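You operate a simulated robot arm through the tools that you are given. There is no shell and no other tool. Be economical: measure what you need, move in short steps, check, and stop when the job is done.

You run a simulated two-armed robot. Do the job below in one go: nothing can be reset, and whatever is moved stays where it is left.

## Task
Yellow lamp on, rub the smear off the basin, then lamp off.
Fine: the lamp is your work light; hold lamp and basin with the other hand as you work them; use the yellow pad and put it back. What is to be rubbed or washed off counts as gone when no trace of it is left.

The check looks at the end state, three seconds after you hand in, the way a careful person would. Anything else that was tipped, shoved, dropped, spilled or broken makes it a failure.

## Robot
Two 7-joint arms with two-finger parallel grippers on one trunk, on a base that drives. Base frame: it is fixed to the floor where the robot stands at the start and does not move with it; the origin is under the middle of the robot, x ahead of it, y to its left, z up. Readings come in mm, degrees, newtons and seconds.
The left shoulder is at the start at [70, 163, 1195], the right one opposite. With the tool pointing down near the work surface each hand reaches from about 380 to 880 mm from the robot's upright axis, wherever it stands, measured 20 degrees to its own side. Places, roughly: button of the orange lamp [500, 900, 900]; button of the yellow lamp [500, 100, 1000]. Payload 3.43 kg a hand.
The tool frame of a hand sits at the grasp point between the pads (the TCP): z along the fingers, y along the line on which they close. The tips reach 34 mm beyond it. Largest opening 128 mm; finger width 24, thickness 12; the body of the gripper, 48 by 130 mm, starts 96 mm behind the TCP.
Orientation is told as [roll, pitch, yaw] about the base's x, y, z axes, in that order, counted from this pose: with the fingers straight down and closing along the base's y, the tool's x points along the base's -x, its y along +y and its z along -z.

## Interface
- The arms move only by the tool nudge_tool. It takes "left_moves", "right_moves" or both (then of equal length, played together; a hand with none holds still); each is a list of rows, each an object of numbers (a shift or turn left out is 0, a gripper value left out holds the last): "dx", "dy", "dz": the shift along the tool's x, y, z in mm; "wx", "wy", "wz": the turn, a rotation vector about the tool's x, y, z in degrees; "fingers": the finger opening in mm, from 0 to 128. In form: [{"dx": .., "dy": .., "dz": .., "wx": .., "wy": .., "wz": .., "fingers": ..}, ...]. A call has 1 to 20 rows; each row is the pose to reach, as a shift and turn from the pose commanded when the call began, along the tool's axes at that moment. A row lasts 0.2 s, in which the tool goes at most 50 mm and 8.6 degrees; a call with a longer step from one row to the next is refused whole, and so is a gripper value outside its range. Where a pose cannot be reached the arm comes as near as it can. A force on the tool above 40 N (or 10 N above the force at the start of the call, whichever is more), or a blocked arm, ends the call early, and 0.2 s more pass. Each finger travels about 153 mm/s and halts on what it meets, pressing with about 42 N; the grip force reading is that of the motor and also rises with nothing between the fingers. The clock runs only during rows and for 0.2 s after the last one: add rows that repeat a pose to give the fingers time. The reply holds the time, the measured pose of the TCP, the force on the tool along the base axes, the opening and the grip force, in the units named above and with some noise, with the torque about the TCP (base axes, N m) and any sound that the robot's microphone picked up.
- Cameras (640 x 400 px; columns grow to the right, rows downward): "scene" is now at [125.3, -32.3, 1407.7]; the picture's right is [-0.38, -0.93, 0.00], its down [-0.66, 0.27, -0.71] and it looks along [0.65, -0.27, -0.71] (base axes); focal length 250 px, centre (320, 200). "left" rides on the left gripper at [76, 11, -160] in its tool frame; the picture's right is [-0.15, 0.99, 0.00], its down [-0.88, -0.13, -0.46] and it looks along [-0.45, -0.07, 0.89] (tool axes); focal length 234 px, centre (320, 200). "right" rides on the right gripper at [76, -11, -160] in its tool frame; the picture's right is [0.15, 0.99, 0.00], its down [-0.88, 0.13, -0.46] and it looks along [-0.45, 0.07, 0.89] (tool axes); focal length 234 px, centre (320, 200). There is no depth. A picture from a camera that has moved, and an enlarged one, comes with that camera's place and axes in the base frame and with its lens.
- get_image(camera): a new picture of that camera. It takes no simulated time.
- slide_trunk(by): slides the trunk up (or, below 0, down) by that many mm; the arms and the scene camera ride with it, the base frame stays. It gives what a move gives, with no picture.
- roll_base(legs): drives the robot by 1 to 6 legs, each [ahead, left, turn to the left] in mm, mm and degrees, along the robot's own axes; the way and the turn of a leg run together, so that a leg with both is an arc; at most 1500 mm and 180 degrees a leg. The arms and the cameras ride along, it lands a little off, and it stops where it bumps. It gives what a move gives.
- pan_tilt(pan, tilt): turns the head with the scene camera to pan (to the left, within 86 degrees either way) and tilt (down, from -29 to 69), counted from straight ahead of the robot. It gives what a move gives.
- zoom(camera, box): a new picture of the part [left, top, right, bottom] of that camera's present view, enlarged. It takes no simulated time.
- job_done(): hands the job in; it is judged then, once.

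Go step by step. Nothing tells you exact positions but the pictures and the camera data: compare them with the known pose of the tool, close in by small moves and look again before you grip or let go. The budget is 120 turns and 108 pictures, counting those below and the enlarged ones. Unless the task says otherwise, let go and move clear before handing in, and close with one line.

The tools are called after "Request:" as name(argument=value, ...) on one line, values as JSON. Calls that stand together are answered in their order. nudge_tool: Moves the arms, as the interface text tells. Its arguments: {"type":"object","properties":{"left_moves":{"type":"array"},"right_moves":{"type":"array"}},"required":[]} The other tools are called the same way: slide_trunk (by) slides the trunk up or down; roll_base (legs) drives the base; pan_tilt (pan, tilt) turns the head that bears the scene camera; get_image (camera) takes a picture; zoom (camera, box) takes an enlarged picture of a part of a camera's view; job_done () hands the job in.

At the start:

```text
time: 0.0
left_ee_pos: [514.1, 86.8, 1205.7]
left_ee_rot: [0.0, 0.0, 0.2]
left_wrist_force: [0.5, 0.1, -0.4]
left_ft_torque: [0.02, 0.02, -0.01]
left_grip_width: 128.1
left_grip_force: 0.1
right_ee_pos: [515.4, -437.9, 1119.0]
right_ee_rot: [-0.1, 0.0, 0.0]
right_wrist_force: [0.9, -0.4, 0.4]
right_ft_torque: [0.0, 0.0, 0.0]
right_grip_width: 127.8
right_grip_force: 0.0
trunk travel left (down, up): [-675.0, 265.0]
robot x, y, heading: [1.0, 0.2, 0.0]
head pan, tilt: [-22.2, 45.0]
```

scene: 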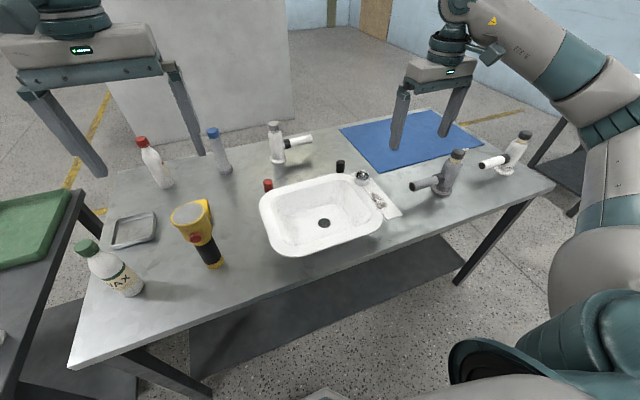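
right: 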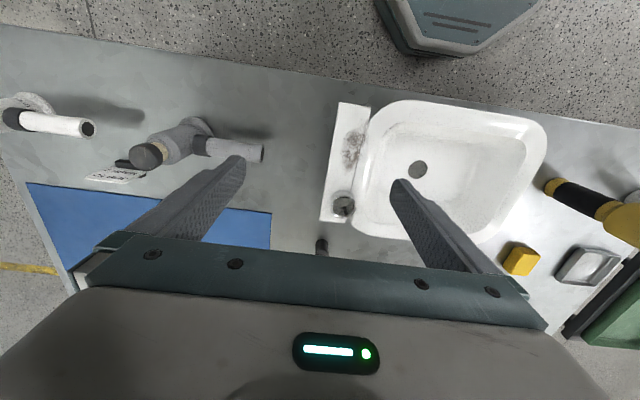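
left: 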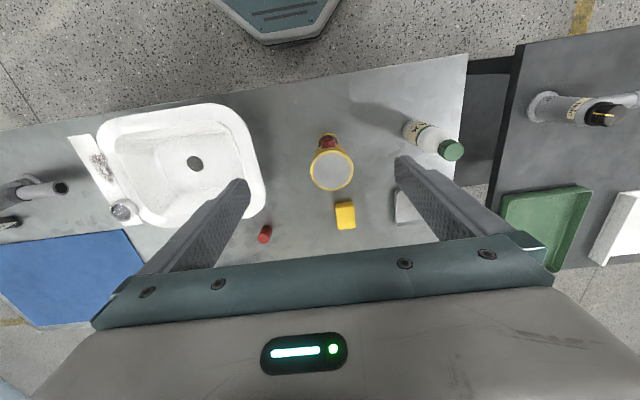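

I see a table with a basin (smear seemingly on its side ledge), a yellow flashlight-like lamp standing, and a yellow pad behind it. First I look closer.

Request:
zoom(camera="scene", box=[80, 110, 260, 300])

Request:
zoom(camera="scene", box=[240, 110, 420, 270])

Request:
zoom(camera="left", box=[50, 80, 480, 270])

Request:
zoom(camera="right", box=[300, 80, 640, 300])

```text
2.11 times, centred on (170, 205) of scene
camera zoom: at [125.3, -32.3, 1407.7], right [-0.38, -0.93, 0.0], down [-0.66, 0.27, -0.71], along [0.65, -0.27, -0.71], focal length 527 px, centre (636, 190)
```

zoom: 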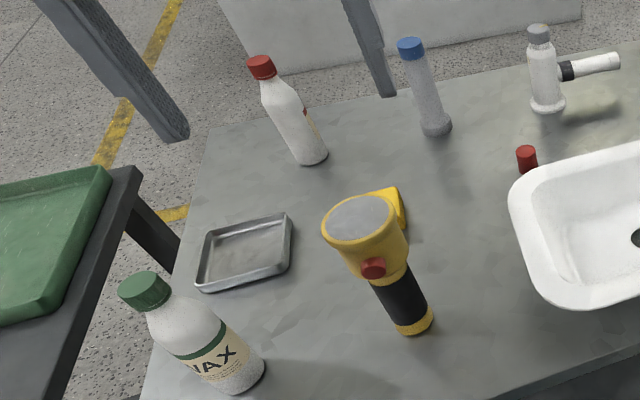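

```text
2.50 times, centred on (330, 190) of scene
camera zoom: at [125.3, -32.3, 1407.7], right [-0.38, -0.93, 0.0], down [-0.66, 0.27, -0.71], along [0.65, -0.27, -0.71], focal length 626 px, centre (295, 225)
```

zoom: 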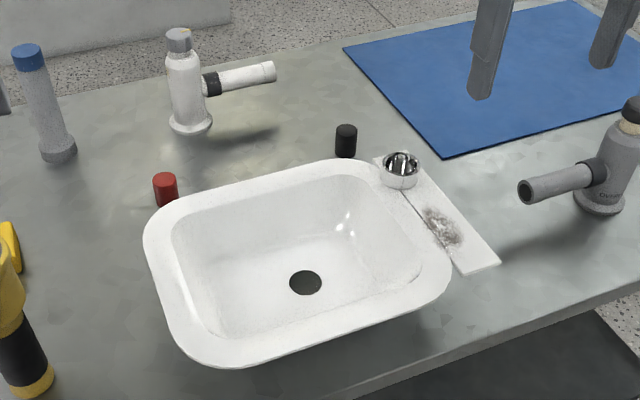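

```text
1.49 times, centred on (265, 175) of left
camera zoom: at [438.5, 98.6, 1363.8], right [0.15, 0.99, 0.0], down [0.88, -0.13, 0.46], along [0.45, -0.07, -0.89], focal length 348 px, centre (402, 237)
```

zoom: 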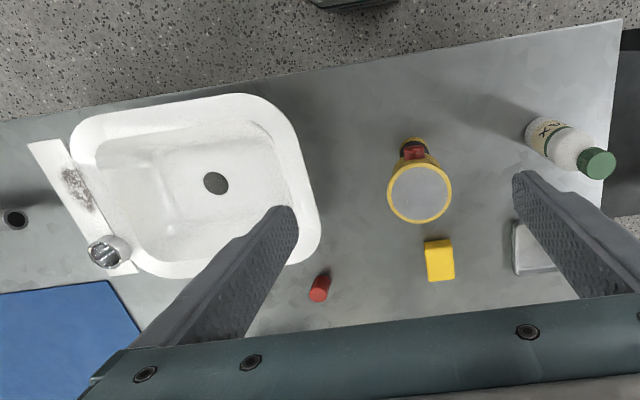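

```text
1.82 times, centred on (470, 190) of right
camera zoom: at [440.4, -450.8, 1277.6], right [-0.15, 0.99, 0.0], down [0.88, 0.13, 0.46], along [0.45, 0.07, -0.89], focal length 426 px, centre (47, 218)
```

zoom: 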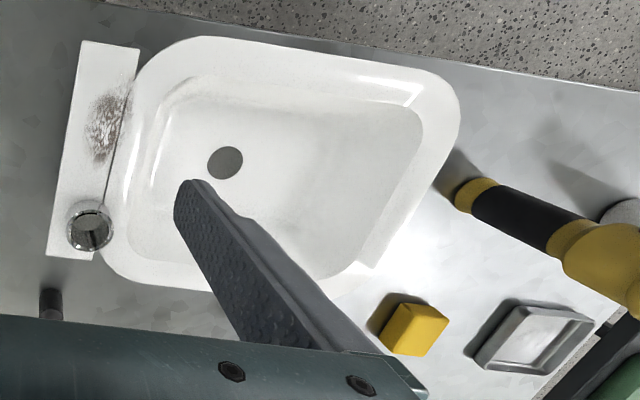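

The lamp stands at about (573, 97), its lens at z≈990 and its button at about (535, 96, 958); the smear is on the basin ledge at about (534, -383, 890) and the pad at about (773, 117). I bring the left hand above the lamp head and look again.

Request:
nudge_tool(left_moves=[{"dx": -20, "dy": 3, "dz": 25}, {"dx": -40, "dy": 6, "dz": 50}, {"dx": -59, "dy": 10, "dz": 75}, {"dx": -59, "dy": 10, "dz": 90}])

Request:
get_image(camera="left")

Request:
get_image(camera="scene")

```text
time: 1.0
left_ee_pos: [573.8, 97.4, 1114.5]
left_ee_rot: [-0.1, 0.0, 0.0]
left_wrist_force: [0.0, -1.1, -0.2]
left_ft_torque: [0.02, 0.05, 0.02]
left_grip_width: 128.0
left_grip_force: 0.0
right_ee_pos: [515.7, -439.8, 1118.7]
right_ee_rot: [0.1, 0.0, 0.0]
right_wrist_force: [0.4, 0.4, -0.3]
right_ft_torque: [-0.03, 0.01, 0.0]
right_grip_width: 128.0
right_grip_force: 0.0
trunk travel left (down, up): [-675.0, 265.0]
robot x, y, heading: [-1.3, -1.4, 0.0]
head pan, tilt: [-22.2, 45.0]
```

```text
100 pictures are left
camera left: at [497.8, 108.6, 1273.6], right [0.15, 0.99, 0.0], down [0.88, -0.13, 0.46], along [0.45, -0.07, -0.89], focal length 234 px, centre (320, 200)
```

left: 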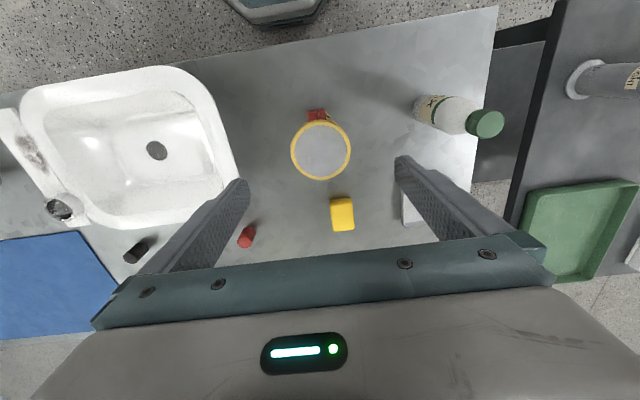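

```text
99 pictures are left
camera scene: at [125.6, -32.2, 1407.7], right [-0.38, -0.93, 0.0], down [-0.66, 0.27, -0.71], along [0.65, -0.27, -0.71], focal length 250 px, centre (320, 200)
```

scene: 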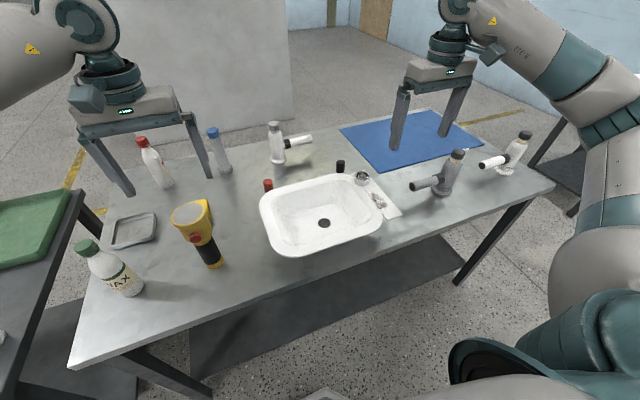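

Lens centre at about (571.5, 97, 996), 72 mm across, button at about (536, 98, 958). I lower the left hand around the head, and close with care.

Request:
nudge_tool(left_moves=[{"dx": 2, "dz": 25}, {"dx": 2, "dz": 50}, {"dx": 2, "dz": 75}, {"dx": 2, "dz": 95}, {"dx": 2, "dz": 110}, {"dx": 2, "dz": 124}, {"dx": 2, "dz": 124}])

Request:
get_image(camera="left")

Request:
zoom(camera="scene", box=[60, 120, 280, 300])

```text
time: 2.6
left_ee_pos: [570.9, 97.5, 990.5]
left_ee_rot: [0.1, -0.1, 0.1]
left_wrist_force: [0.7, -0.4, -0.4]
left_ft_torque: [-0.02, -0.01, -0.02]
left_grip_width: 127.9
left_grip_force: 0.1
right_ee_pos: [515.3, -439.7, 1118.1]
right_ee_rot: [0.1, 0.0, 0.0]
right_wrist_force: [-0.3, -0.2, 0.4]
right_ft_torque: [-0.01, 0.03, -0.01]
right_grip_width: 127.7
right_grip_force: 0.1
trunk travel left (down, up): [-675.0, 265.0]
robot x, y, heading: [-5.2, -0.5, -0.0]
head pan, tilt: [-22.2, 45.0]
```

```text
98 pictures are left
camera left: at [495.9, 108.8, 1149.3], right [0.15, 0.99, 0.0], down [0.88, -0.13, 0.46], along [0.45, -0.07, -0.89], focal length 234 px, centre (320, 200)
```

left: 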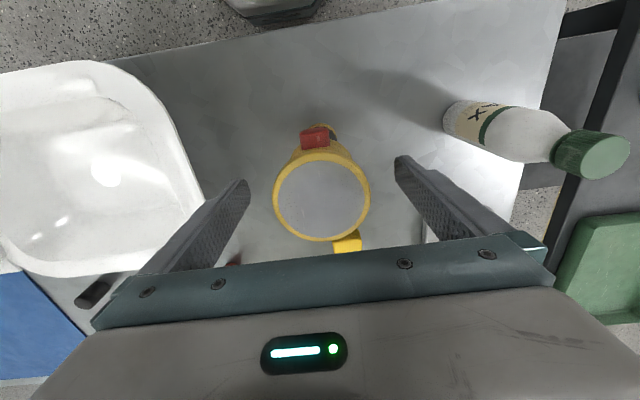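

```text
2.22 times, centred on (170, 210) of scene
camera zoom: at [125.2, -32.4, 1407.7], right [-0.38, -0.93, 0.0], down [-0.66, 0.27, -0.71], along [0.65, -0.27, -0.71], focal length 557 px, centre (653, 178)
```

zoom: 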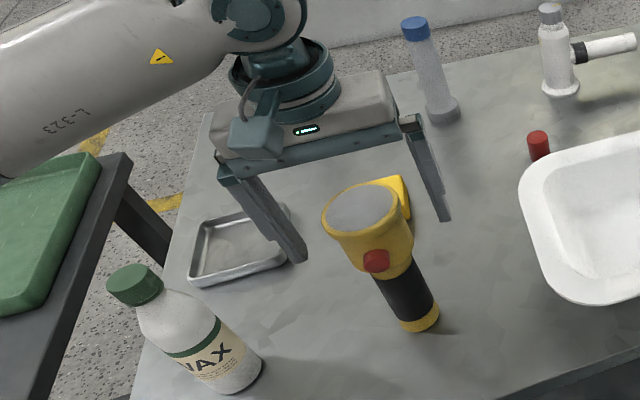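

The head lies between the left fingers; I close on it, then swing the right hand, fingers shut and tilted forward, round to face the button.

Request:
nudge_tool(left_moves=[{"fingers": 90}, {"fingers": 80}, {"fingers": 70}, {"fingers": 66}, {"fingers": 66}])

Request:
nudge_tool(right_moves=[{"dx": 20, "wy": -7, "fingers": 60}, {"dx": 40, "wy": -14, "fingers": 0}, {"dx": 60, "wy": -21}, {"dx": 80, "dy": 20, "wy": -28}, {"dx": 95, "dy": 50, "wy": -35}, {"dx": 95, "dy": 90, "wy": -42}, {"dx": 95, "dy": 135, "wy": -50}, {"dx": 95, "dy": 180, "wy": -50}, {"dx": 95, "dy": 225, "wy": -50}, {"dx": 95, "dy": 270, "wy": -50}, {"dx": 95, "dy": 315, "wy": -50}])

Request:
get_image(camera="scene")

Request:
get_image(camera="left")

```text
time: 3.8
left_ee_pos: [571.8, 97.7, 990.5]
left_ee_rot: [0.1, 0.0, 0.1]
left_wrist_force: [-0.2, 1.0, -0.2]
left_ft_torque: [0.04, 0.04, 0.0]
left_grip_width: 71.2
left_grip_force: 41.9
right_ee_pos: [516.3, -439.2, 1119.4]
right_ee_rot: [0.0, -0.1, 0.1]
right_wrist_force: [0.2, -0.1, -1.1]
right_ft_torque: [0.0, 0.02, 0.02]
right_grip_width: 128.0
right_grip_force: 0.0
trunk travel left (down, up): [-675.0, 265.0]
robot x, y, heading: [1.8, 1.1, -0.0]
head pan, tilt: [-22.2, 45.0]
```

```text
time: 6.2
left_ee_pos: [570.5, 99.4, 989.8]
left_ee_rot: [-0.1, 0.0, 0.1]
left_wrist_force: [1.0, -1.8, 0.8]
left_ft_torque: [-0.17, -0.06, 0.0]
left_grip_width: 71.0
left_grip_force: 42.2
right_ee_pos: [491.7, -70.0, 1150.3]
right_ee_rot: [-0.4, -50.0, 0.2]
right_wrist_force: [0.0, 1.2, -0.6]
right_ft_torque: [-0.04, -0.03, -0.05]
right_grip_width: 0.1
right_grip_force: 33.3
right hand out of reach, approached as far as the arm can: row 5, 6, 7, 8, 9, 10, 11
trunk travel left (down, up): [-675.0, 265.0]
robot x, y, heading: [-2.7, -0.4, -0.0]
head pan, tilt: [-22.2, 45.0]
```

```text
96 pictures are left
camera scene: at [125.0, -28.0, 1407.8], right [-0.38, -0.93, 0.0], down [-0.65, 0.26, -0.71], along [0.65, -0.27, -0.71], focal length 250 px, centre (320, 200)
```

scene: 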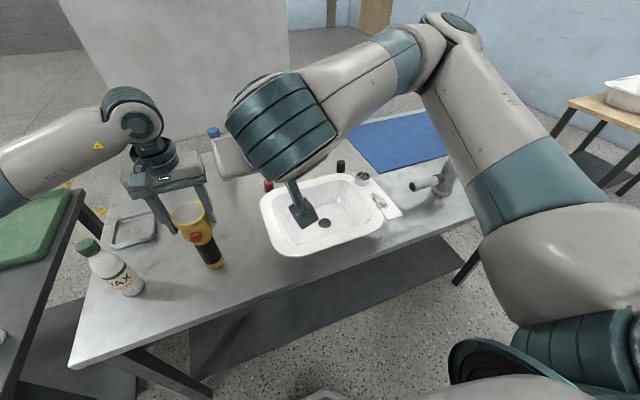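

```text
95 pictures are left
camera left: at [495.9, 112.2, 1149.4], right [0.15, 0.99, 0.0], down [0.88, -0.13, 0.46], along [0.45, -0.07, -0.89], focal length 234 px, centre (320, 200)
```

left: 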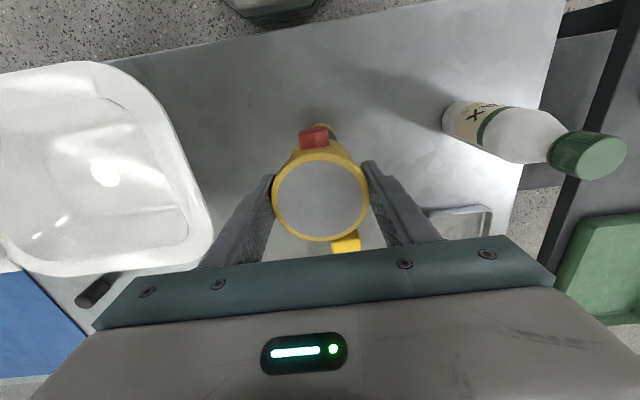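

The lamp is gripped and unmoved. The right hand is too close to the trunk at that tilt, so I reduce the tilt and see where it lands.

Request:
nudge_tool(right_moves=[{"wy": 7, "dz": 20}, {"wy": 14, "dz": 40}, {"wy": 20, "dz": 60}, {"wy": 20, "dz": 60}])

```text
time: 7.2
left_ee_pos: [571.1, 96.8, 989.9]
left_ee_rot: [-0.2, 0.0, 0.1]
left_wrist_force: [-0.9, 0.2, -0.1]
left_ft_torque: [-0.06, -0.03, 0.05]
left_grip_width: 71.3
left_grip_force: 41.6
right_ee_pos: [536.8, -73.9, 1112.7]
right_ee_rot: [0.0, -29.9, 0.0]
right_wrist_force: [-0.6, 0.8, -0.1]
right_ft_torque: [0.03, 0.01, 0.01]
right_grip_width: 0.0
right_grip_force: 32.7
trunk travel left (down, up): [-675.0, 265.0]
robot x, y, heading: [-0.4, -2.6, -0.1]
head pan, tilt: [-22.2, 45.0]
```

Request:
nudge_tool(right_moves=[{"dx": 30, "dz": 20}, {"dx": 60, "dz": 40}, {"dx": 90, "dz": 65}, {"dx": 110, "dz": 82}, {"dx": 110, "dy": 30, "dz": 82}, {"dx": 110, "dy": 60, "dz": 82}, {"dx": 110, "dy": 90, "dz": 82}, {"dx": 110, "dy": 90, "dz": 82}])

Request:
get_image(camera="scene")

Request:
get_image(camera="right")

Request:
get_image(camera="left")

```text
time: 9.0
left_ee_pos: [572.4, 97.1, 991.9]
left_ee_rot: [0.0, 0.0, 0.1]
left_wrist_force: [0.1, 0.0, -0.4]
left_ft_torque: [0.08, -0.04, 0.01]
left_grip_width: 71.6
left_grip_force: 42.0
right_ee_pos: [483.1, 14.2, 988.9]
right_ee_rot: [-0.1, -30.0, 0.0]
right_wrist_force: [-0.7, -0.4, 0.8]
right_ft_torque: [0.01, -0.03, -0.03]
right_grip_width: 0.1
right_grip_force: 32.3
trunk travel left (down, up): [-675.0, 265.0]
robot x, y, heading: [-2.7, -3.8, 0.0]
head pan, tilt: [-22.2, 45.0]
```

```text
94 pictures are left
camera scene: at [125.5, -33.0, 1407.6], right [-0.38, -0.93, 0.0], down [-0.66, 0.27, -0.71], along [0.65, -0.27, -0.71], focal length 250 px, centre (320, 200)
```

scene: 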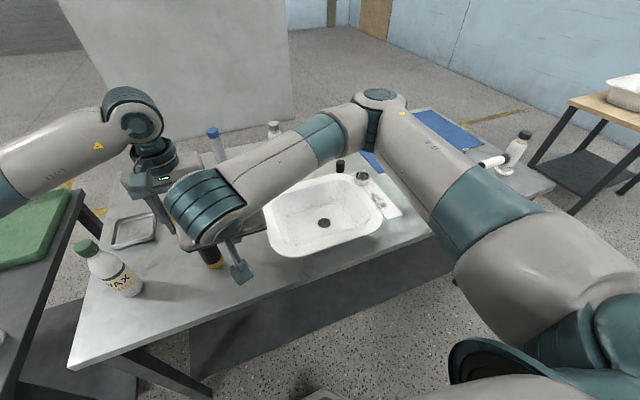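

```text
93 pictures are left
camera right: at [337.9, 3.7, 1087.3], right [-0.13, 0.99, -0.07], down [0.54, 0.13, 0.83], along [0.84, 0.07, -0.55], focal length 234 px, centre (320, 200)
```

right: 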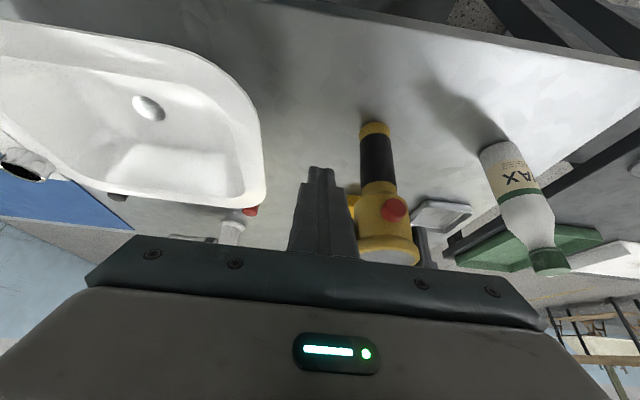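

```text
92 pictures are left
camera left: at [496.2, 108.3, 1149.5], right [0.15, 0.99, 0.0], down [0.88, -0.13, 0.46], along [0.45, -0.07, -0.89], focal length 234 px, centre (320, 200)
```

left: 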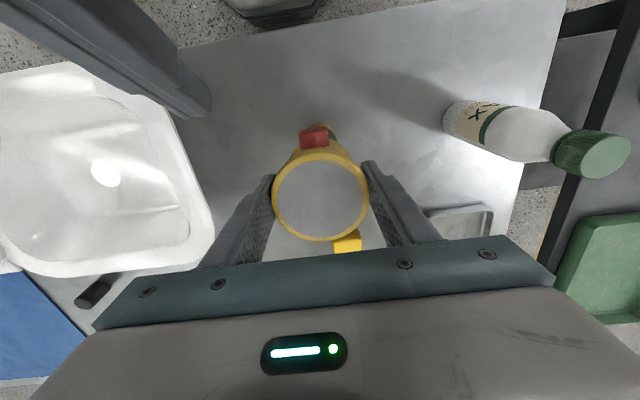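

Button now pinned at about (535.5, 96, 956) from two views. I line the right fingertips up in front of it.

Request:
nudge_tool(right_moves=[{"dx": 4, "dy": 30, "dz": 7}, {"dx": 4, "dy": 60, "dz": 7}, {"dx": 4, "dy": 82, "dz": 7}, {"dx": 4, "dy": 82, "dz": 7}])

Request:
get_image(camera="left")

Request:
get_image(camera="right")

```text
time: 10.0
left_ee_pos: [572.5, 96.3, 990.3]
left_ee_rot: [0.0, -0.1, 0.0]
left_wrist_force: [0.0, 1.1, -0.2]
left_ft_torque: [0.05, -0.01, 0.09]
left_grip_width: 71.3
left_grip_force: 41.9
right_ee_pos: [483.0, 97.4, 980.2]
right_ee_rot: [0.0, -30.0, 0.0]
right_wrist_force: [0.3, -0.1, -0.3]
right_ft_torque: [0.02, 0.02, 0.0]
right_grip_width: 0.0
right_grip_force: 32.9
trunk travel left (down, up): [-675.0, 265.0]
robot x, y, heading: [1.7, -0.3, 0.0]
head pan, tilt: [-22.2, 45.0]
```

```text
91 pictures are left
camera left: at [496.2, 108.6, 1149.4], right [0.15, 0.99, 0.0], down [0.88, -0.13, 0.46], along [0.45, -0.07, -0.89], focal length 234 px, centre (320, 200)
```

left: 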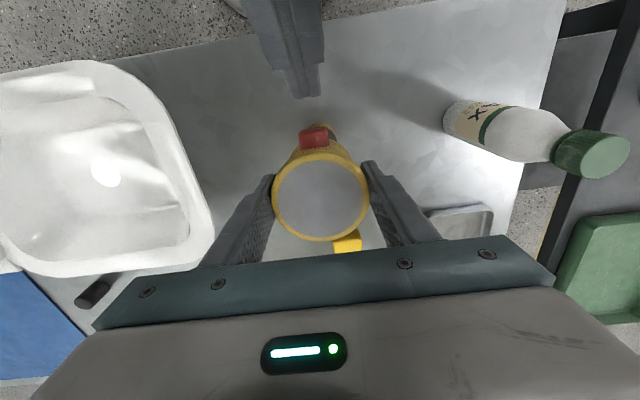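

```text
90 pictures are left
camera right: at [337.4, 85.8, 1079.6], right [-0.13, 0.99, -0.07], down [0.53, 0.13, 0.83], along [0.84, 0.07, -0.55], focal length 234 px, centre (320, 200)
```

right: 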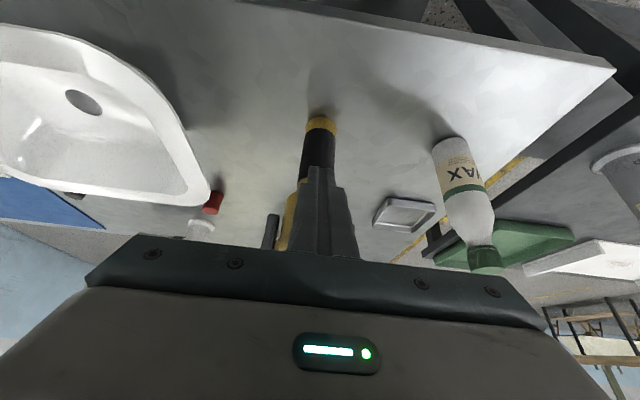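

Aligned. I advance slowly toward the button.

Request:
nudge_tool(right_moves=[{"dx": -8.7, "dz": 5}, {"dx": -15.6, "dz": 9}, {"dx": -19, "dz": 11}, {"dx": -20.8, "dz": 12}, {"dx": -22.5, "dz": 13}])

Request:
get_image(camera="left")

```text
time: 11.2
left_ee_pos: [571.9, 98.6, 990.8]
left_ee_rot: [0.0, 0.0, 0.1]
left_wrist_force: [6.4, -0.4, -0.7]
left_ft_torque: [0.03, -0.2, 0.05]
left_grip_width: 71.1
left_grip_force: 42.6
right_ee_pos: [507.6, 97.4, 979.4]
right_ee_rot: [0.0, -29.9, 0.1]
right_wrist_force: [-4.7, 0.7, 1.6]
right_ft_torque: [0.01, 0.05, 0.02]
right_grip_width: 0.0
right_grip_force: 32.9
trunk travel left (down, up): [-675.0, 265.0]
robot x, y, heading: [3.5, 4.1, -0.1]
head pan, tilt: [-22.2, 45.0]
heard: click
```

```text
89 pictures are left
camera left: at [496.3, 109.0, 1149.4], right [0.14, 0.99, 0.0], down [0.88, -0.13, 0.46], along [0.45, -0.07, -0.89], focal length 234 px, centre (320, 200)
```

left: 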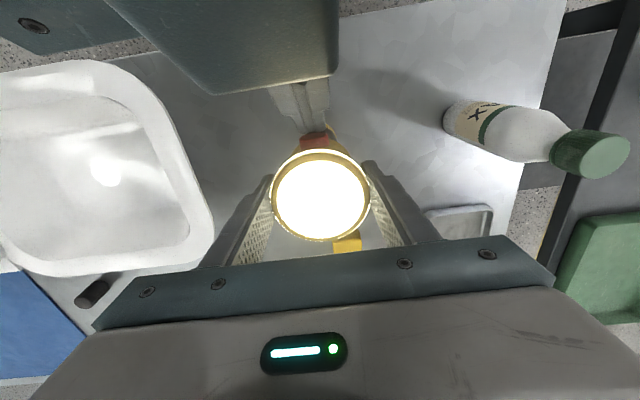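

The lamp is on (click, lit lens). I back the right hand off and to the side, then open the left hand and rise off the lamp.

Request:
nudge_tool(right_moves=[{"dx": 15, "dz": -9}, {"dx": 35, "dz": -20}, {"dx": 39, "dy": -40, "dz": -22}, {"dx": 39, "dy": -85, "dz": -22}, {"dx": 39, "dy": -130, "dz": -22}, {"dx": 39, "dy": -175, "dz": -22}, {"dx": 20, "dy": -215, "dz": -50, "wy": 7}, {"dx": 0, "dy": -250, "dz": -80, "wy": 14}, {"dx": -20, "dy": -290, "dz": -115, "wy": 22}, {"dx": -30, "dy": -320, "dz": -130, "wy": 30}, {"dx": -30, "dy": -320, "dz": -130, "wy": 30}])

Request:
nudge_tool(left_moves=[{"fingers": 90}, {"fingers": 128}, {"fingers": 128}, {"dz": -20}, {"dz": -50}, {"dz": -80}, {"dz": -110}, {"dz": -140}, {"dz": -140}])

Request:
get_image(camera="scene")

Request:
get_image(camera="left")

Request:
get_image(camera="right")

```text
refused: row 7 steps farther than a row can; nothing moved
```

```text
time: 13.2
left_ee_pos: [571.6, 96.6, 1131.7]
left_ee_rot: [-0.2, 0.0, 0.0]
left_wrist_force: [0.1, -0.2, 0.4]
left_ft_torque: [0.01, 0.05, -0.01]
left_grip_width: 128.1
left_grip_force: 0.0
right_ee_pos: [507.4, 97.4, 979.6]
right_ee_rot: [0.0, -30.0, -0.1]
right_wrist_force: [0.0, 0.3, 0.5]
right_ft_torque: [-0.01, 0.01, 0.0]
right_grip_width: 0.0
right_grip_force: 33.5
trunk travel left (down, up): [-675.0, 265.0]
robot x, y, heading: [0.1, -3.1, 0.2]
head pan, tilt: [-22.2, 45.0]
```

```text
88 pictures are left
camera scene: at [125.7, -31.8, 1407.6], right [-0.38, -0.93, 0.0], down [-0.66, 0.27, -0.71], along [0.65, -0.27, -0.71], focal length 250 px, centre (320, 200)
```

scene: 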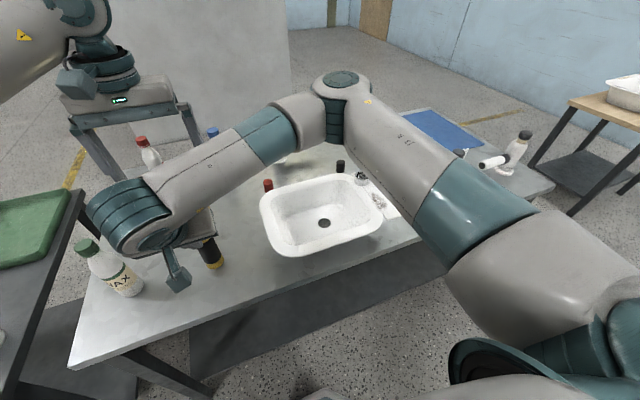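

```text
87 pictures are left
camera left: at [496.3, 108.9, 1290.1], right [0.15, 0.99, 0.0], down [0.88, -0.13, 0.46], along [0.45, -0.07, -0.89], focal length 234 px, centre (320, 200)
```

left: 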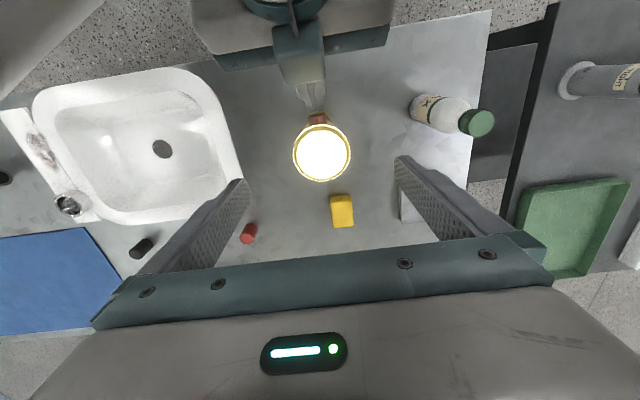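

```text
86 pictures are left
camera right: at [363.5, 86.2, 1079.1], right [-0.13, 0.99, -0.07], down [0.54, 0.13, 0.83], along [0.84, 0.07, -0.55], focal length 234 px, centre (320, 200)
```

right: 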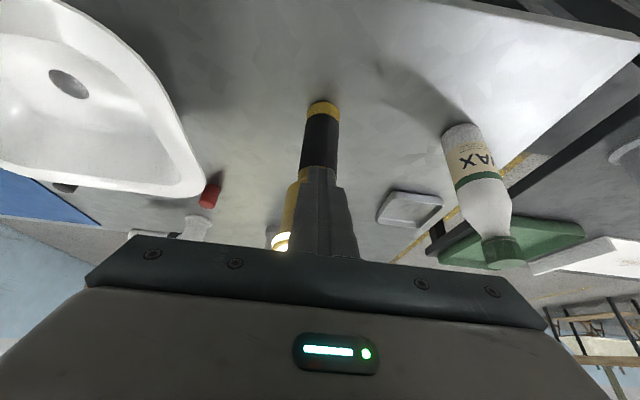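

The lamp stands lit. I retract the right hand (shorter steps) and move the left hand aside.

Request:
nudge_tool(right_moves=[{"dx": 15, "dz": -9}, {"dx": 35, "dz": -20}, {"dx": 39, "dy": -40, "dz": -22}, {"dx": 39, "dy": -80, "dz": -22}, {"dx": 39, "dy": -120, "dz": -22}, {"dx": 39, "dy": -160, "dz": -22}, {"dx": 30, "dy": -175, "dz": -50, "wy": 7}, {"dx": 15, "dy": -190, "dz": -85, "wy": 14}, {"dx": 0, "dy": -200, "dz": -120, "wy": 22}, {"dx": -20, "dy": -200, "dz": -140, "wy": 30}, {"dx": -20, "dy": -200, "dz": -140, "wy": 30, "fingers": 80}])

Request:
nudge_tool(left_moves=[{"dx": 20, "dy": 40}, {"dx": 40, "dy": 80}, {"dx": 60, "dy": 120}, {"dx": 80, "dy": 160}, {"dx": 100, "dy": 200}])

Request:
get_image(camera="right")

Request:
get_image(camera="scene")

```text
time: 15.6
left_ee_pos: [570.7, 97.5, 1130.6]
left_ee_rot: [0.0, 0.0, -0.1]
left_wrist_force: [-0.3, -1.3, -0.3]
left_ft_torque: [0.02, -0.02, -0.02]
left_grip_width: 127.9
left_grip_force: 0.1
right_ee_pos: [455.8, -102.8, 1112.4]
right_ee_rot: [0.1, 0.1, 0.0]
right_wrist_force: [0.1, -1.3, -0.5]
right_ft_torque: [-0.01, -0.02, 0.02]
right_grip_width: 80.1
right_grip_force: 0.1
trunk travel left (down, up): [-675.0, 265.0]
robot x, y, heading: [0.2, -0.7, 0.1]
head pan, tilt: [-22.2, 45.0]
```

```text
time: 16.8
left_ee_pos: [468.0, 300.1, 1131.2]
left_ee_rot: [-0.2, 0.1, -0.1]
left_wrist_force: [0.0, 0.2, 0.4]
left_ft_torque: [-0.04, 0.01, 0.01]
left_grip_width: 127.9
left_grip_force: 0.1
right_ee_pos: [455.9, -101.4, 1112.8]
right_ee_rot: [-0.1, -0.1, 0.1]
right_wrist_force: [-1.5, 0.2, 0.4]
right_ft_torque: [-0.01, -0.01, -0.01]
right_grip_width: 80.1
right_grip_force: 0.1
trunk travel left (down, up): [-675.0, 265.0]
robot x, y, heading: [-1.7, -0.8, 0.0]
head pan, tilt: [-22.2, 45.0]
```

```text
85 pictures are left
camera right: at [379.8, -112.7, 1271.0], right [-0.15, 0.99, 0.0], down [0.88, 0.13, 0.46], along [0.45, 0.07, -0.89], focal length 234 px, centre (320, 200)
```

right: 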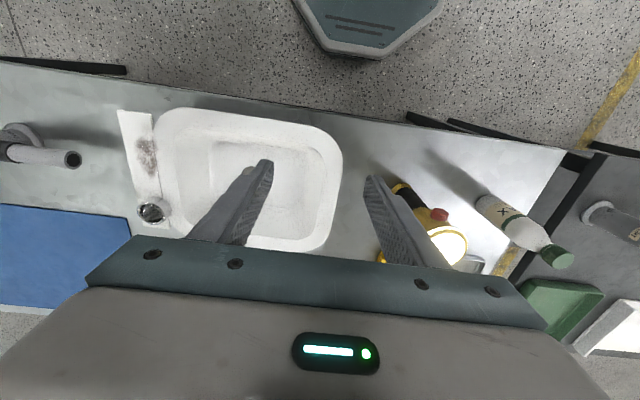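

```text
84 pictures are left
camera scene: at [123.6, -30.4, 1407.9], right [-0.38, -0.93, 0.0], down [-0.65, 0.27, -0.71], along [0.66, -0.27, -0.71], focal length 250 px, centre (320, 200)
```

scene: 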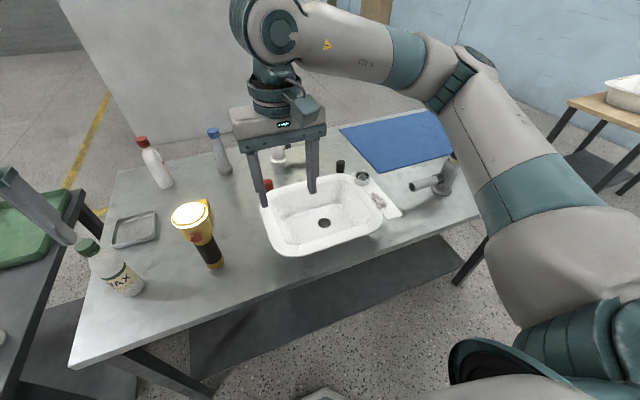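

Right hand goes high over to above the pad.

Request:
nudge_tool(right_moves=[{"dx": -32, "dy": 22}, {"dx": -64, "dy": 44}, {"dx": -95, "dy": 65}, {"dx": -127, "dy": 87}, {"dx": -158, "dy": 109}, {"dx": -190, "dy": 131}, {"dx": -222, "dy": 153}, {"dx": -254, "dy": 174}, {"dx": -285, "dy": 196}, {"dx": -317, "dy": 218}, {"dx": -317, "dy": 218}])

Request:
get_image(camera="right")

```text
time: 19.2
left_ee_pos: [471.0, 296.7, 1132.9]
left_ee_rot: [0.1, 0.1, -0.1]
left_wrist_force: [-0.8, 0.2, -0.1]
left_ft_torque: [-0.02, -0.06, -0.01]
left_grip_width: 128.4
left_grip_force: 0.1
right_ee_pos: [742.9, 94.3, 1109.2]
right_ee_rot: [0.0, 0.0, -0.1]
right_wrist_force: [0.2, 0.5, 0.2]
right_ft_torque: [-0.02, -0.01, -0.02]
right_grip_width: 80.0
right_grip_force: 0.1
right hand out of reach, approached as far as the arm can: row 10, 11
trunk travel left (down, up): [-675.0, 265.0]
robot x, y, heading: [1.1, -2.1, -0.1]
head pan, tilt: [-22.2, 45.0]
```

```text
83 pictures are left
camera right: at [668.0, 83.5, 1267.3], right [-0.15, 0.99, 0.0], down [0.88, 0.13, 0.46], along [0.45, 0.07, -0.89], focal length 234 px, centre (320, 200)
```

right: 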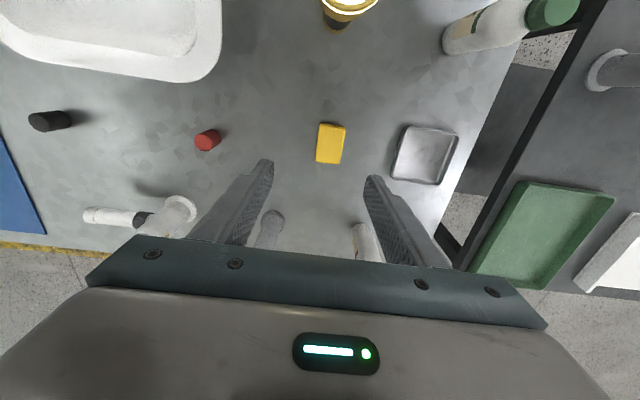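

The pad (about 70×48 mm, long side along x) is at about (770, 122), just beyond the right hand's reach. I turn the base 15° left to bring the right shoulder nearer.

Request:
roll_base(legs=[[0, 0, 15]])

Request:
get_image(camera="right")

Request:
get_image(camera="scene")

```text
time: 20.5
left_ee_pos: [376.7, 411.1, 1133.3]
left_ee_rot: [0.0, 0.0, 15.2]
left_wrist_force: [0.0, 0.6, 0.3]
left_ft_torque: [-0.02, -0.01, 0.01]
left_grip_width: 128.1
left_grip_force: 0.0
right_ee_pos: [692.9, 288.6, 1109.6]
right_ee_rot: [-0.1, 0.0, 15.2]
right_wrist_force: [0.4, 0.0, -0.2]
right_ft_torque: [0.01, -0.04, 0.01]
right_grip_width: 80.1
right_grip_force: 0.1
trunk travel left (down, up): [-675.0, 265.0]
robot x, y, heading: [1.2, -3.5, 15.0]
head pan, tilt: [-22.2, 45.0]
```

```text
82 pictures are left
camera right: at [622.3, 256.5, 1267.3], right [-0.4, 0.92, 0.0], down [0.82, 0.36, 0.46], along [0.42, 0.18, -0.89], focal length 234 px, centre (320, 200)
```

right: 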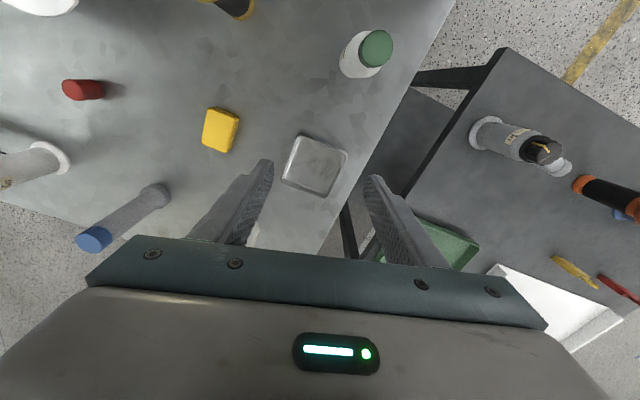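

```text
81 pictures are left
camera scene: at [129.0, 2.1, 1407.7], right [-0.12, -0.99, 0.0], down [-0.7, 0.09, -0.71], along [0.7, -0.09, -0.71], focal length 250 px, centre (320, 200)
```

scene: 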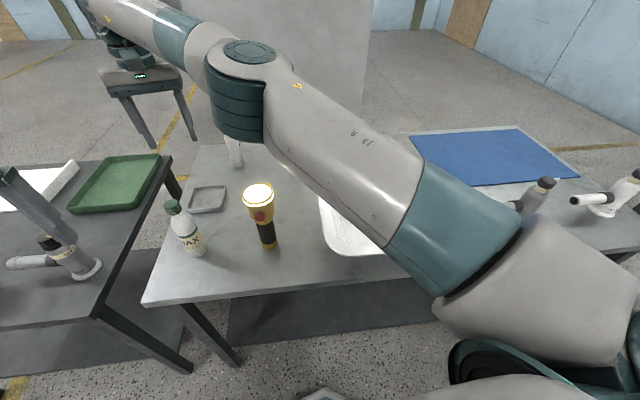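

Pad recalculated at about (772, 120). I move above it, turn square to it, and lower to look.

Request:
nudge_tool(right_moves=[{"dx": -8, "dy": -45, "wz": 4}, {"dx": -16, "dy": -90, "wz": 8}, {"dx": -24, "dy": -135, "wz": 12}, {"dx": -32, "dy": -182, "wz": 14}, {"dx": -32, "dy": -182, "dz": 45, "wz": 14}, {"dx": -32, "dy": -182, "dz": 90, "wz": 14}, {"dx": -32, "dy": -182, "dz": 130, "wz": 14}, {"dx": -32, "dy": -182, "dz": 170, "wz": 14}, {"dx": -32, "dy": -182, "dz": 170, "wz": 14}])

Request:
get_image(camera="right")

```text
time: 22.5
left_ee_pos: [374.5, 410.7, 1132.0]
left_ee_rot: [0.0, 0.0, 15.4]
left_wrist_force: [0.2, 0.2, -0.2]
left_ft_torque: [0.04, -0.02, -0.01]
left_grip_width: 128.0
left_grip_force: 0.0
right_ee_pos: [770.3, 118.8, 937.9]
right_ee_rot: [0.0, 0.0, 1.2]
right_wrist_force: [0.1, 0.8, -0.2]
right_ft_torque: [-0.02, -0.02, 0.04]
right_grip_width: 79.8
right_grip_force: 0.0
trunk travel left (down, up): [-675.0, 265.0]
robot x, y, heading: [-0.4, 4.0, 15.0]
head pan, tilt: [-22.2, 45.0]
```

```text
80 pictures are left
camera right: at [696.0, 106.6, 1097.2], right [-0.17, 0.99, 0.0], down [0.88, 0.15, 0.46], along [0.45, 0.08, -0.89], focal length 234 px, centre (320, 200)
```

right: 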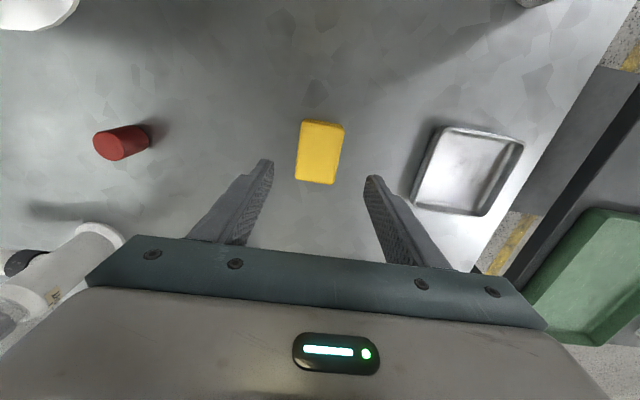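

The pad lies square between the fingers. I go down to it, tips staying just above the table.

Request:
nudge_tool(right_moves=[{"dx": -4, "dz": 30}, {"dx": -4, "dz": 60}, {"dx": -4, "dz": 80}, {"dx": -4, "dz": 90}, {"dx": -4, "dz": 96}, {"dx": -4, "dz": 96}])

Request:
get_image(camera="right")

```text
time: 23.9
left_ee_pos: [375.9, 411.9, 1133.1]
left_ee_rot: [0.1, 0.1, 15.3]
left_wrist_force: [0.6, -0.5, 0.3]
left_ft_torque: [-0.01, 0.0, 0.02]
left_grip_width: 127.9
left_grip_force: 0.1
right_ee_pos: [773.4, 120.2, 842.7]
right_ee_rot: [0.0, 0.0, 1.2]
right_wrist_force: [-0.5, -0.6, -0.6]
right_ft_torque: [-0.01, 0.0, 0.03]
right_grip_width: 79.8
right_grip_force: 0.1
trunk travel left (down, up): [-675.0, 265.0]
robot x, y, heading: [3.8, -3.5, 15.1]
head pan, tilt: [-22.2, 45.0]
```

```text
79 pictures are left
camera right: at [699.6, 106.9, 1000.9], right [-0.17, 0.99, 0.0], down [0.88, 0.15, 0.46], along [0.45, 0.08, -0.89], focal length 234 px, centre (320, 200)
```

right: 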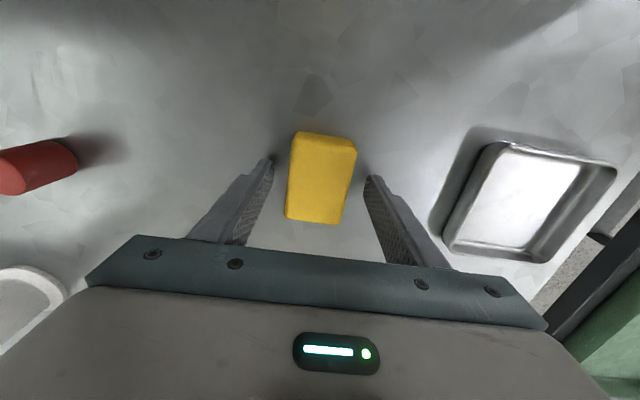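

Request:
nudge_tool(right_moves=[{"fingers": 60}, {"fingers": 50}, {"fingers": 44}, {"fingers": 40}, {"fingers": 40}])

Request:
nudge_tool(right_moves=[{"dz": -15}, {"dz": -40}, {"dz": -70}, {"dz": -110}, {"dz": -150}, {"dz": -190}, {"dz": -230}, {"dz": -230}])

Request:
get_image(camera="right")

```text
time: 25.1
left_ee_pos: [375.6, 412.4, 1132.5]
left_ee_rot: [0.0, 0.0, 15.3]
left_wrist_force: [0.2, 0.1, 0.9]
left_ft_torque: [0.02, 0.02, -0.05]
left_grip_width: 127.9
left_grip_force: 0.0
right_ee_pos: [774.7, 120.4, 843.5]
right_ee_rot: [0.0, 0.0, 1.1]
right_wrist_force: [0.2, -0.2, 0.1]
right_ft_torque: [0.01, 0.0, -0.03]
right_grip_width: 48.5
right_grip_force: 42.2
trunk travel left (down, up): [-675.0, 265.0]
robot x, y, heading: [0.3, 2.2, 15.0]
head pan, tilt: [-22.2, 45.0]
```

```text
time: 26.9
left_ee_pos: [375.4, 412.1, 1131.7]
left_ee_rot: [0.0, 0.0, 15.3]
left_wrist_force: [-0.1, -0.6, -1.0]
left_ft_torque: [0.01, -0.01, -0.05]
left_grip_width: 127.9
left_grip_force: 0.1
right_ee_pos: [774.7, 119.8, 1072.2]
right_ee_rot: [0.0, 0.0, 1.2]
right_wrist_force: [0.3, 0.0, 0.1]
right_ft_torque: [-0.02, 0.02, -0.01]
right_grip_width: 48.8
right_grip_force: 42.0
trunk travel left (down, up): [-675.0, 265.0]
robot x, y, heading: [-0.5, 1.9, 15.4]
head pan, tilt: [-22.2, 45.0]
```

```text
78 pictures are left
camera right: at [699.9, 106.5, 1230.6], right [-0.17, 0.99, 0.0], down [0.88, 0.15, 0.45], along [0.45, 0.08, -0.89], focal length 234 px, centre (320, 200)
```

right: 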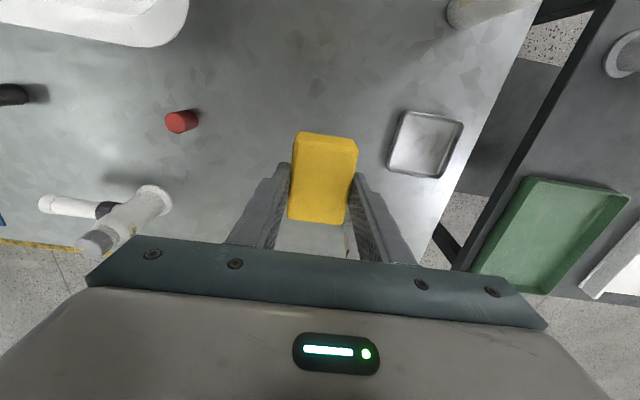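

Pad is held. I turn the base back to face ahead, then look at the basin.

Request:
roll_base(legs=[[0, 0, -15]])

Request:
nudge_tool(right_moves=[{"dx": 40, "dy": -20}, {"dx": 80, "dy": -45}, {"dx": 120, "dy": -70}, {"dx": 155, "dy": -100}, {"dx": 190, "dy": -130}, {"dx": 220, "dy": -165}, {"dx": 240, "dy": -205}, {"dx": 245, "dy": -250}, {"dx": 245, "dy": -300}, {"dx": 245, "dy": -300}])

Request:
get_image(camera="right")

Request:
get_image(camera="scene")

```text
time: 28.2
left_ee_pos: [469.7, 301.1, 1130.5]
left_ee_rot: [0.0, 0.0, 0.3]
left_wrist_force: [-0.8, -0.4, 0.4]
left_ft_torque: [0.0, 0.01, 0.0]
left_grip_width: 128.0
left_grip_force: 0.1
right_ee_pos: [779.2, -84.1, 1072.2]
right_ee_rot: [0.0, 0.0, -13.7]
right_wrist_force: [0.6, -0.6, 0.1]
right_ft_torque: [-0.01, 0.0, -0.01]
right_grip_width: 48.9
right_grip_force: 42.2
trunk travel left (down, up): [-675.0, 265.0]
robot x, y, heading: [-1.4, 1.9, 0.3]
head pan, tilt: [-22.2, 45.0]
```

```text
time: 30.4
left_ee_pos: [470.8, 301.4, 1131.4]
left_ee_rot: [-0.2, 0.1, 0.3]
left_wrist_force: [0.8, 0.6, -1.0]
left_ft_torque: [-0.06, 0.02, 0.01]
left_grip_width: 127.8
left_grip_force: 0.1
right_ee_pos: [470.8, -317.0, 1072.2]
right_ee_rot: [-0.2, 0.0, -13.7]
right_wrist_force: [0.6, 0.4, 0.5]
right_ft_torque: [-0.01, 0.03, 0.0]
right_grip_width: 48.5
right_grip_force: 42.0
trunk travel left (down, up): [-675.0, 265.0]
robot x, y, heading: [-0.7, 2.0, 0.2]
head pan, tilt: [-22.2, 45.0]
```

```text
77 pictures are left
camera right: at [395.3, -310.0, 1230.7], right [0.09, 1.0, 0.0], down [0.89, -0.08, 0.46], along [0.45, -0.04, -0.89], focal length 234 px, centre (320, 200)
```

right: 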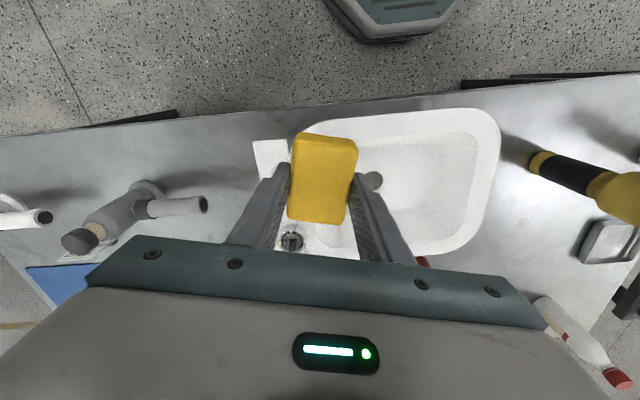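

```text
76 pictures are left
camera scene: at [126.3, -30.1, 1407.6], right [-0.37, -0.93, 0.0], down [-0.66, 0.26, -0.71], along [0.66, -0.26, -0.71], focal length 250 px, centre (320, 200)
```

scene: 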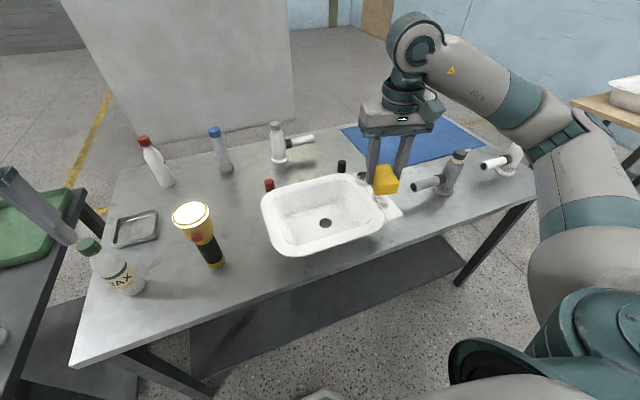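

I shift the pad-bearing hand to the right and square it up to see the smear unobstructed.

Request:
nudge_tool(right_moves=[{"dx": -9, "dy": -36, "wz": -4}, {"dx": -18, "dy": -73, "wz": -8}, {"dx": -27, "dy": -110, "wz": -12}, {"dx": -36, "dy": -146, "wz": -13.7}, {"dx": -36, "dy": -146, "wz": -13.7}])

Request:
get_image(camera="right")

Request:
zoom(camera="right", box=[340, 60, 560, 260])

Request:
zoom(camera="scene", box=[240, 140, 440, 265])

```text
time: 31.6
left_ee_pos: [469.3, 302.3, 1131.2]
left_ee_rot: [-0.2, 0.0, 0.3]
left_wrist_force: [0.7, 0.9, 0.1]
left_ft_torque: [-0.01, 0.01, -0.01]
left_grip_width: 128.0
left_grip_force: 0.1
right_ee_pos: [469.5, -466.0, 1071.3]
right_ee_rot: [0.0, 0.1, 0.0]
right_wrist_force: [0.7, 0.0, -0.5]
right_ft_torque: [-0.02, 0.02, 0.0]
right_grip_width: 48.7
right_grip_force: 42.4
trunk travel left (down, up): [-675.0, 265.0]
robot x, y, heading: [-2.4, 0.8, 0.5]
head pan, tilt: [-22.2, 45.0]
```

```text
75 pictures are left
camera right: at [395.7, -477.9, 1230.3], right [-0.15, 0.99, 0.0], down [0.88, 0.13, 0.46], along [0.45, 0.07, -0.89], focal length 234 px, centre (320, 200)
```

right: 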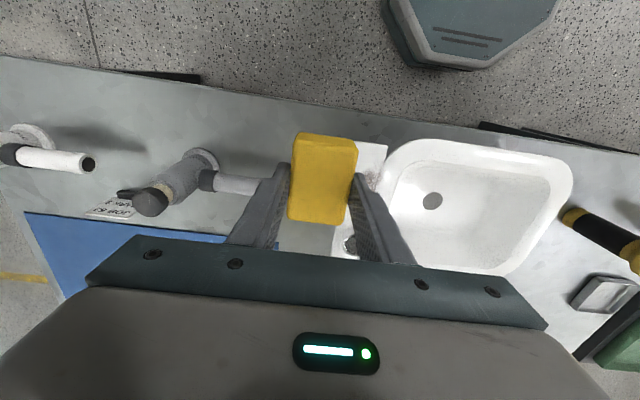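

```text
2.00 times, centred on (450, 160) of right
camera zoom: at [395.7, -477.9, 1230.3], right [-0.15, 0.99, 0.0], down [0.88, 0.13, 0.46], along [0.45, 0.07, -0.89], focal length 468 px, centre (60, 280)
```

zoom: 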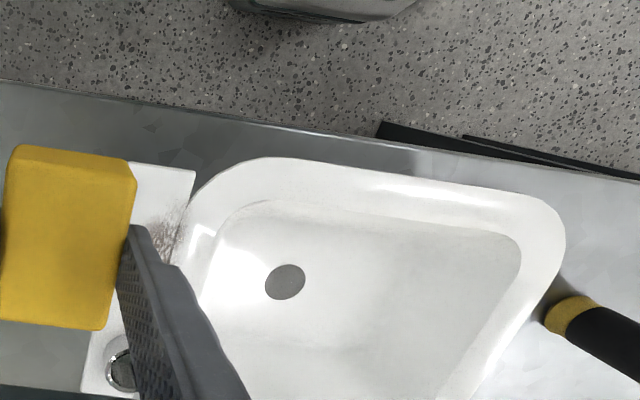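

```text
3.20 times, centred on (340, 202) of scene
camera zoom: at [126.1, -30.7, 1407.6], right [-0.37, -0.93, 0.0], down [-0.66, 0.26, -0.71], along [0.66, -0.26, -0.71], focal length 802 px, centre (256, 192)
```

zoom: 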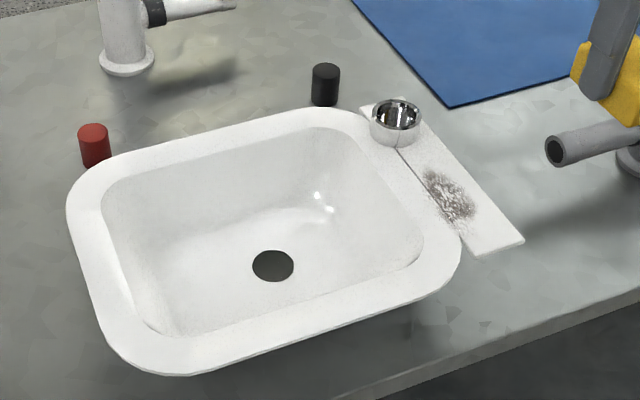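

The smear lies on the ledge at x 490–577, y −400…−362 (a chrome cup stands beyond at x≈610+). Next the left hand goes over to the basin's left rim (outer edge y≈−55, inner ≈−86) to hold it.

Request:
nudge_tool(left_moves=[{"dx": -13, "dy": -42}, {"dx": -27, "dy": -84, "fingers": 80}, {"dx": -40, "dy": -126}, {"dx": -54, "dy": -168}, {"dx": -67, "dy": -210}, {"dx": -81, "dy": -252}, {"dx": -94, "dy": -294}, {"dx": -108, "dy": -336}, {"dx": -121, "dy": -376}, {"dx": -121, "dy": -376, "dz": 40}, {"dx": -121, "dy": -376, "dz": 80}, {"dx": -121, "dy": -376, "dz": 110}, {"dx": -121, "dy": -376, "dz": 110}])

Request:
get_image(camera="left")

Request:
get_image(camera="scene")

```text
time: 34.4
left_ee_pos: [591.7, -75.7, 1020.7]
left_ee_rot: [0.0, 0.0, 0.3]
left_wrist_force: [0.4, -1.1, 1.0]
left_ft_torque: [-0.02, -0.03, 0.04]
left_grip_width: 79.8
left_grip_force: 0.0
right_ee_pos: [471.2, -466.2, 1072.4]
right_ee_rot: [0.0, 0.0, -0.1]
right_wrist_force: [-0.7, 0.7, -0.5]
right_ft_torque: [-0.06, 0.01, 0.0]
right_grip_width: 48.5
right_grip_force: 42.5
trunk travel left (down, up): [-675.0, 265.0]
robot x, y, heading: [1.6, 2.7, 0.6]
head pan, tilt: [-22.2, 45.0]
```

```text
72 pictures are left
camera left: at [516.2, -64.4, 1180.6], right [0.14, 0.99, 0.0], down [0.88, -0.13, 0.46], along [0.45, -0.06, -0.89], focal length 234 px, centre (320, 200)
```

left: 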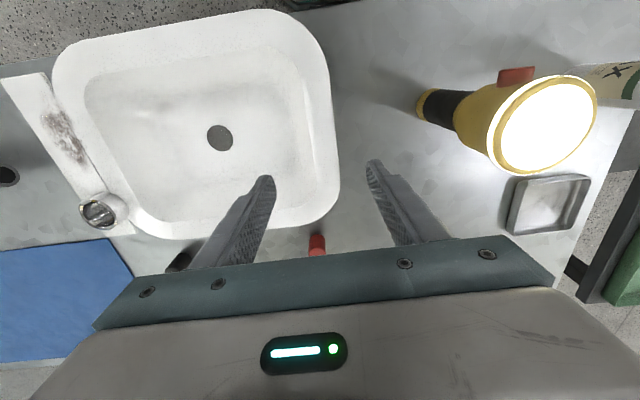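

```text
71 pictures are left
camera scene: at [125.4, -31.4, 1407.7], right [-0.37, -0.93, 0.0], down [-0.66, 0.26, -0.71], along [0.66, -0.26, -0.71], focal length 250 px, centre (320, 200)
```

scene: 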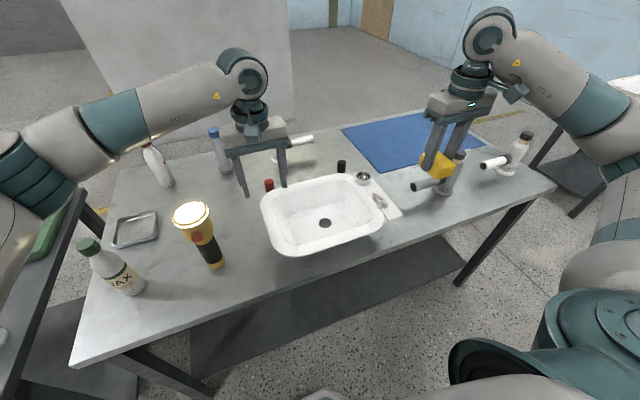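

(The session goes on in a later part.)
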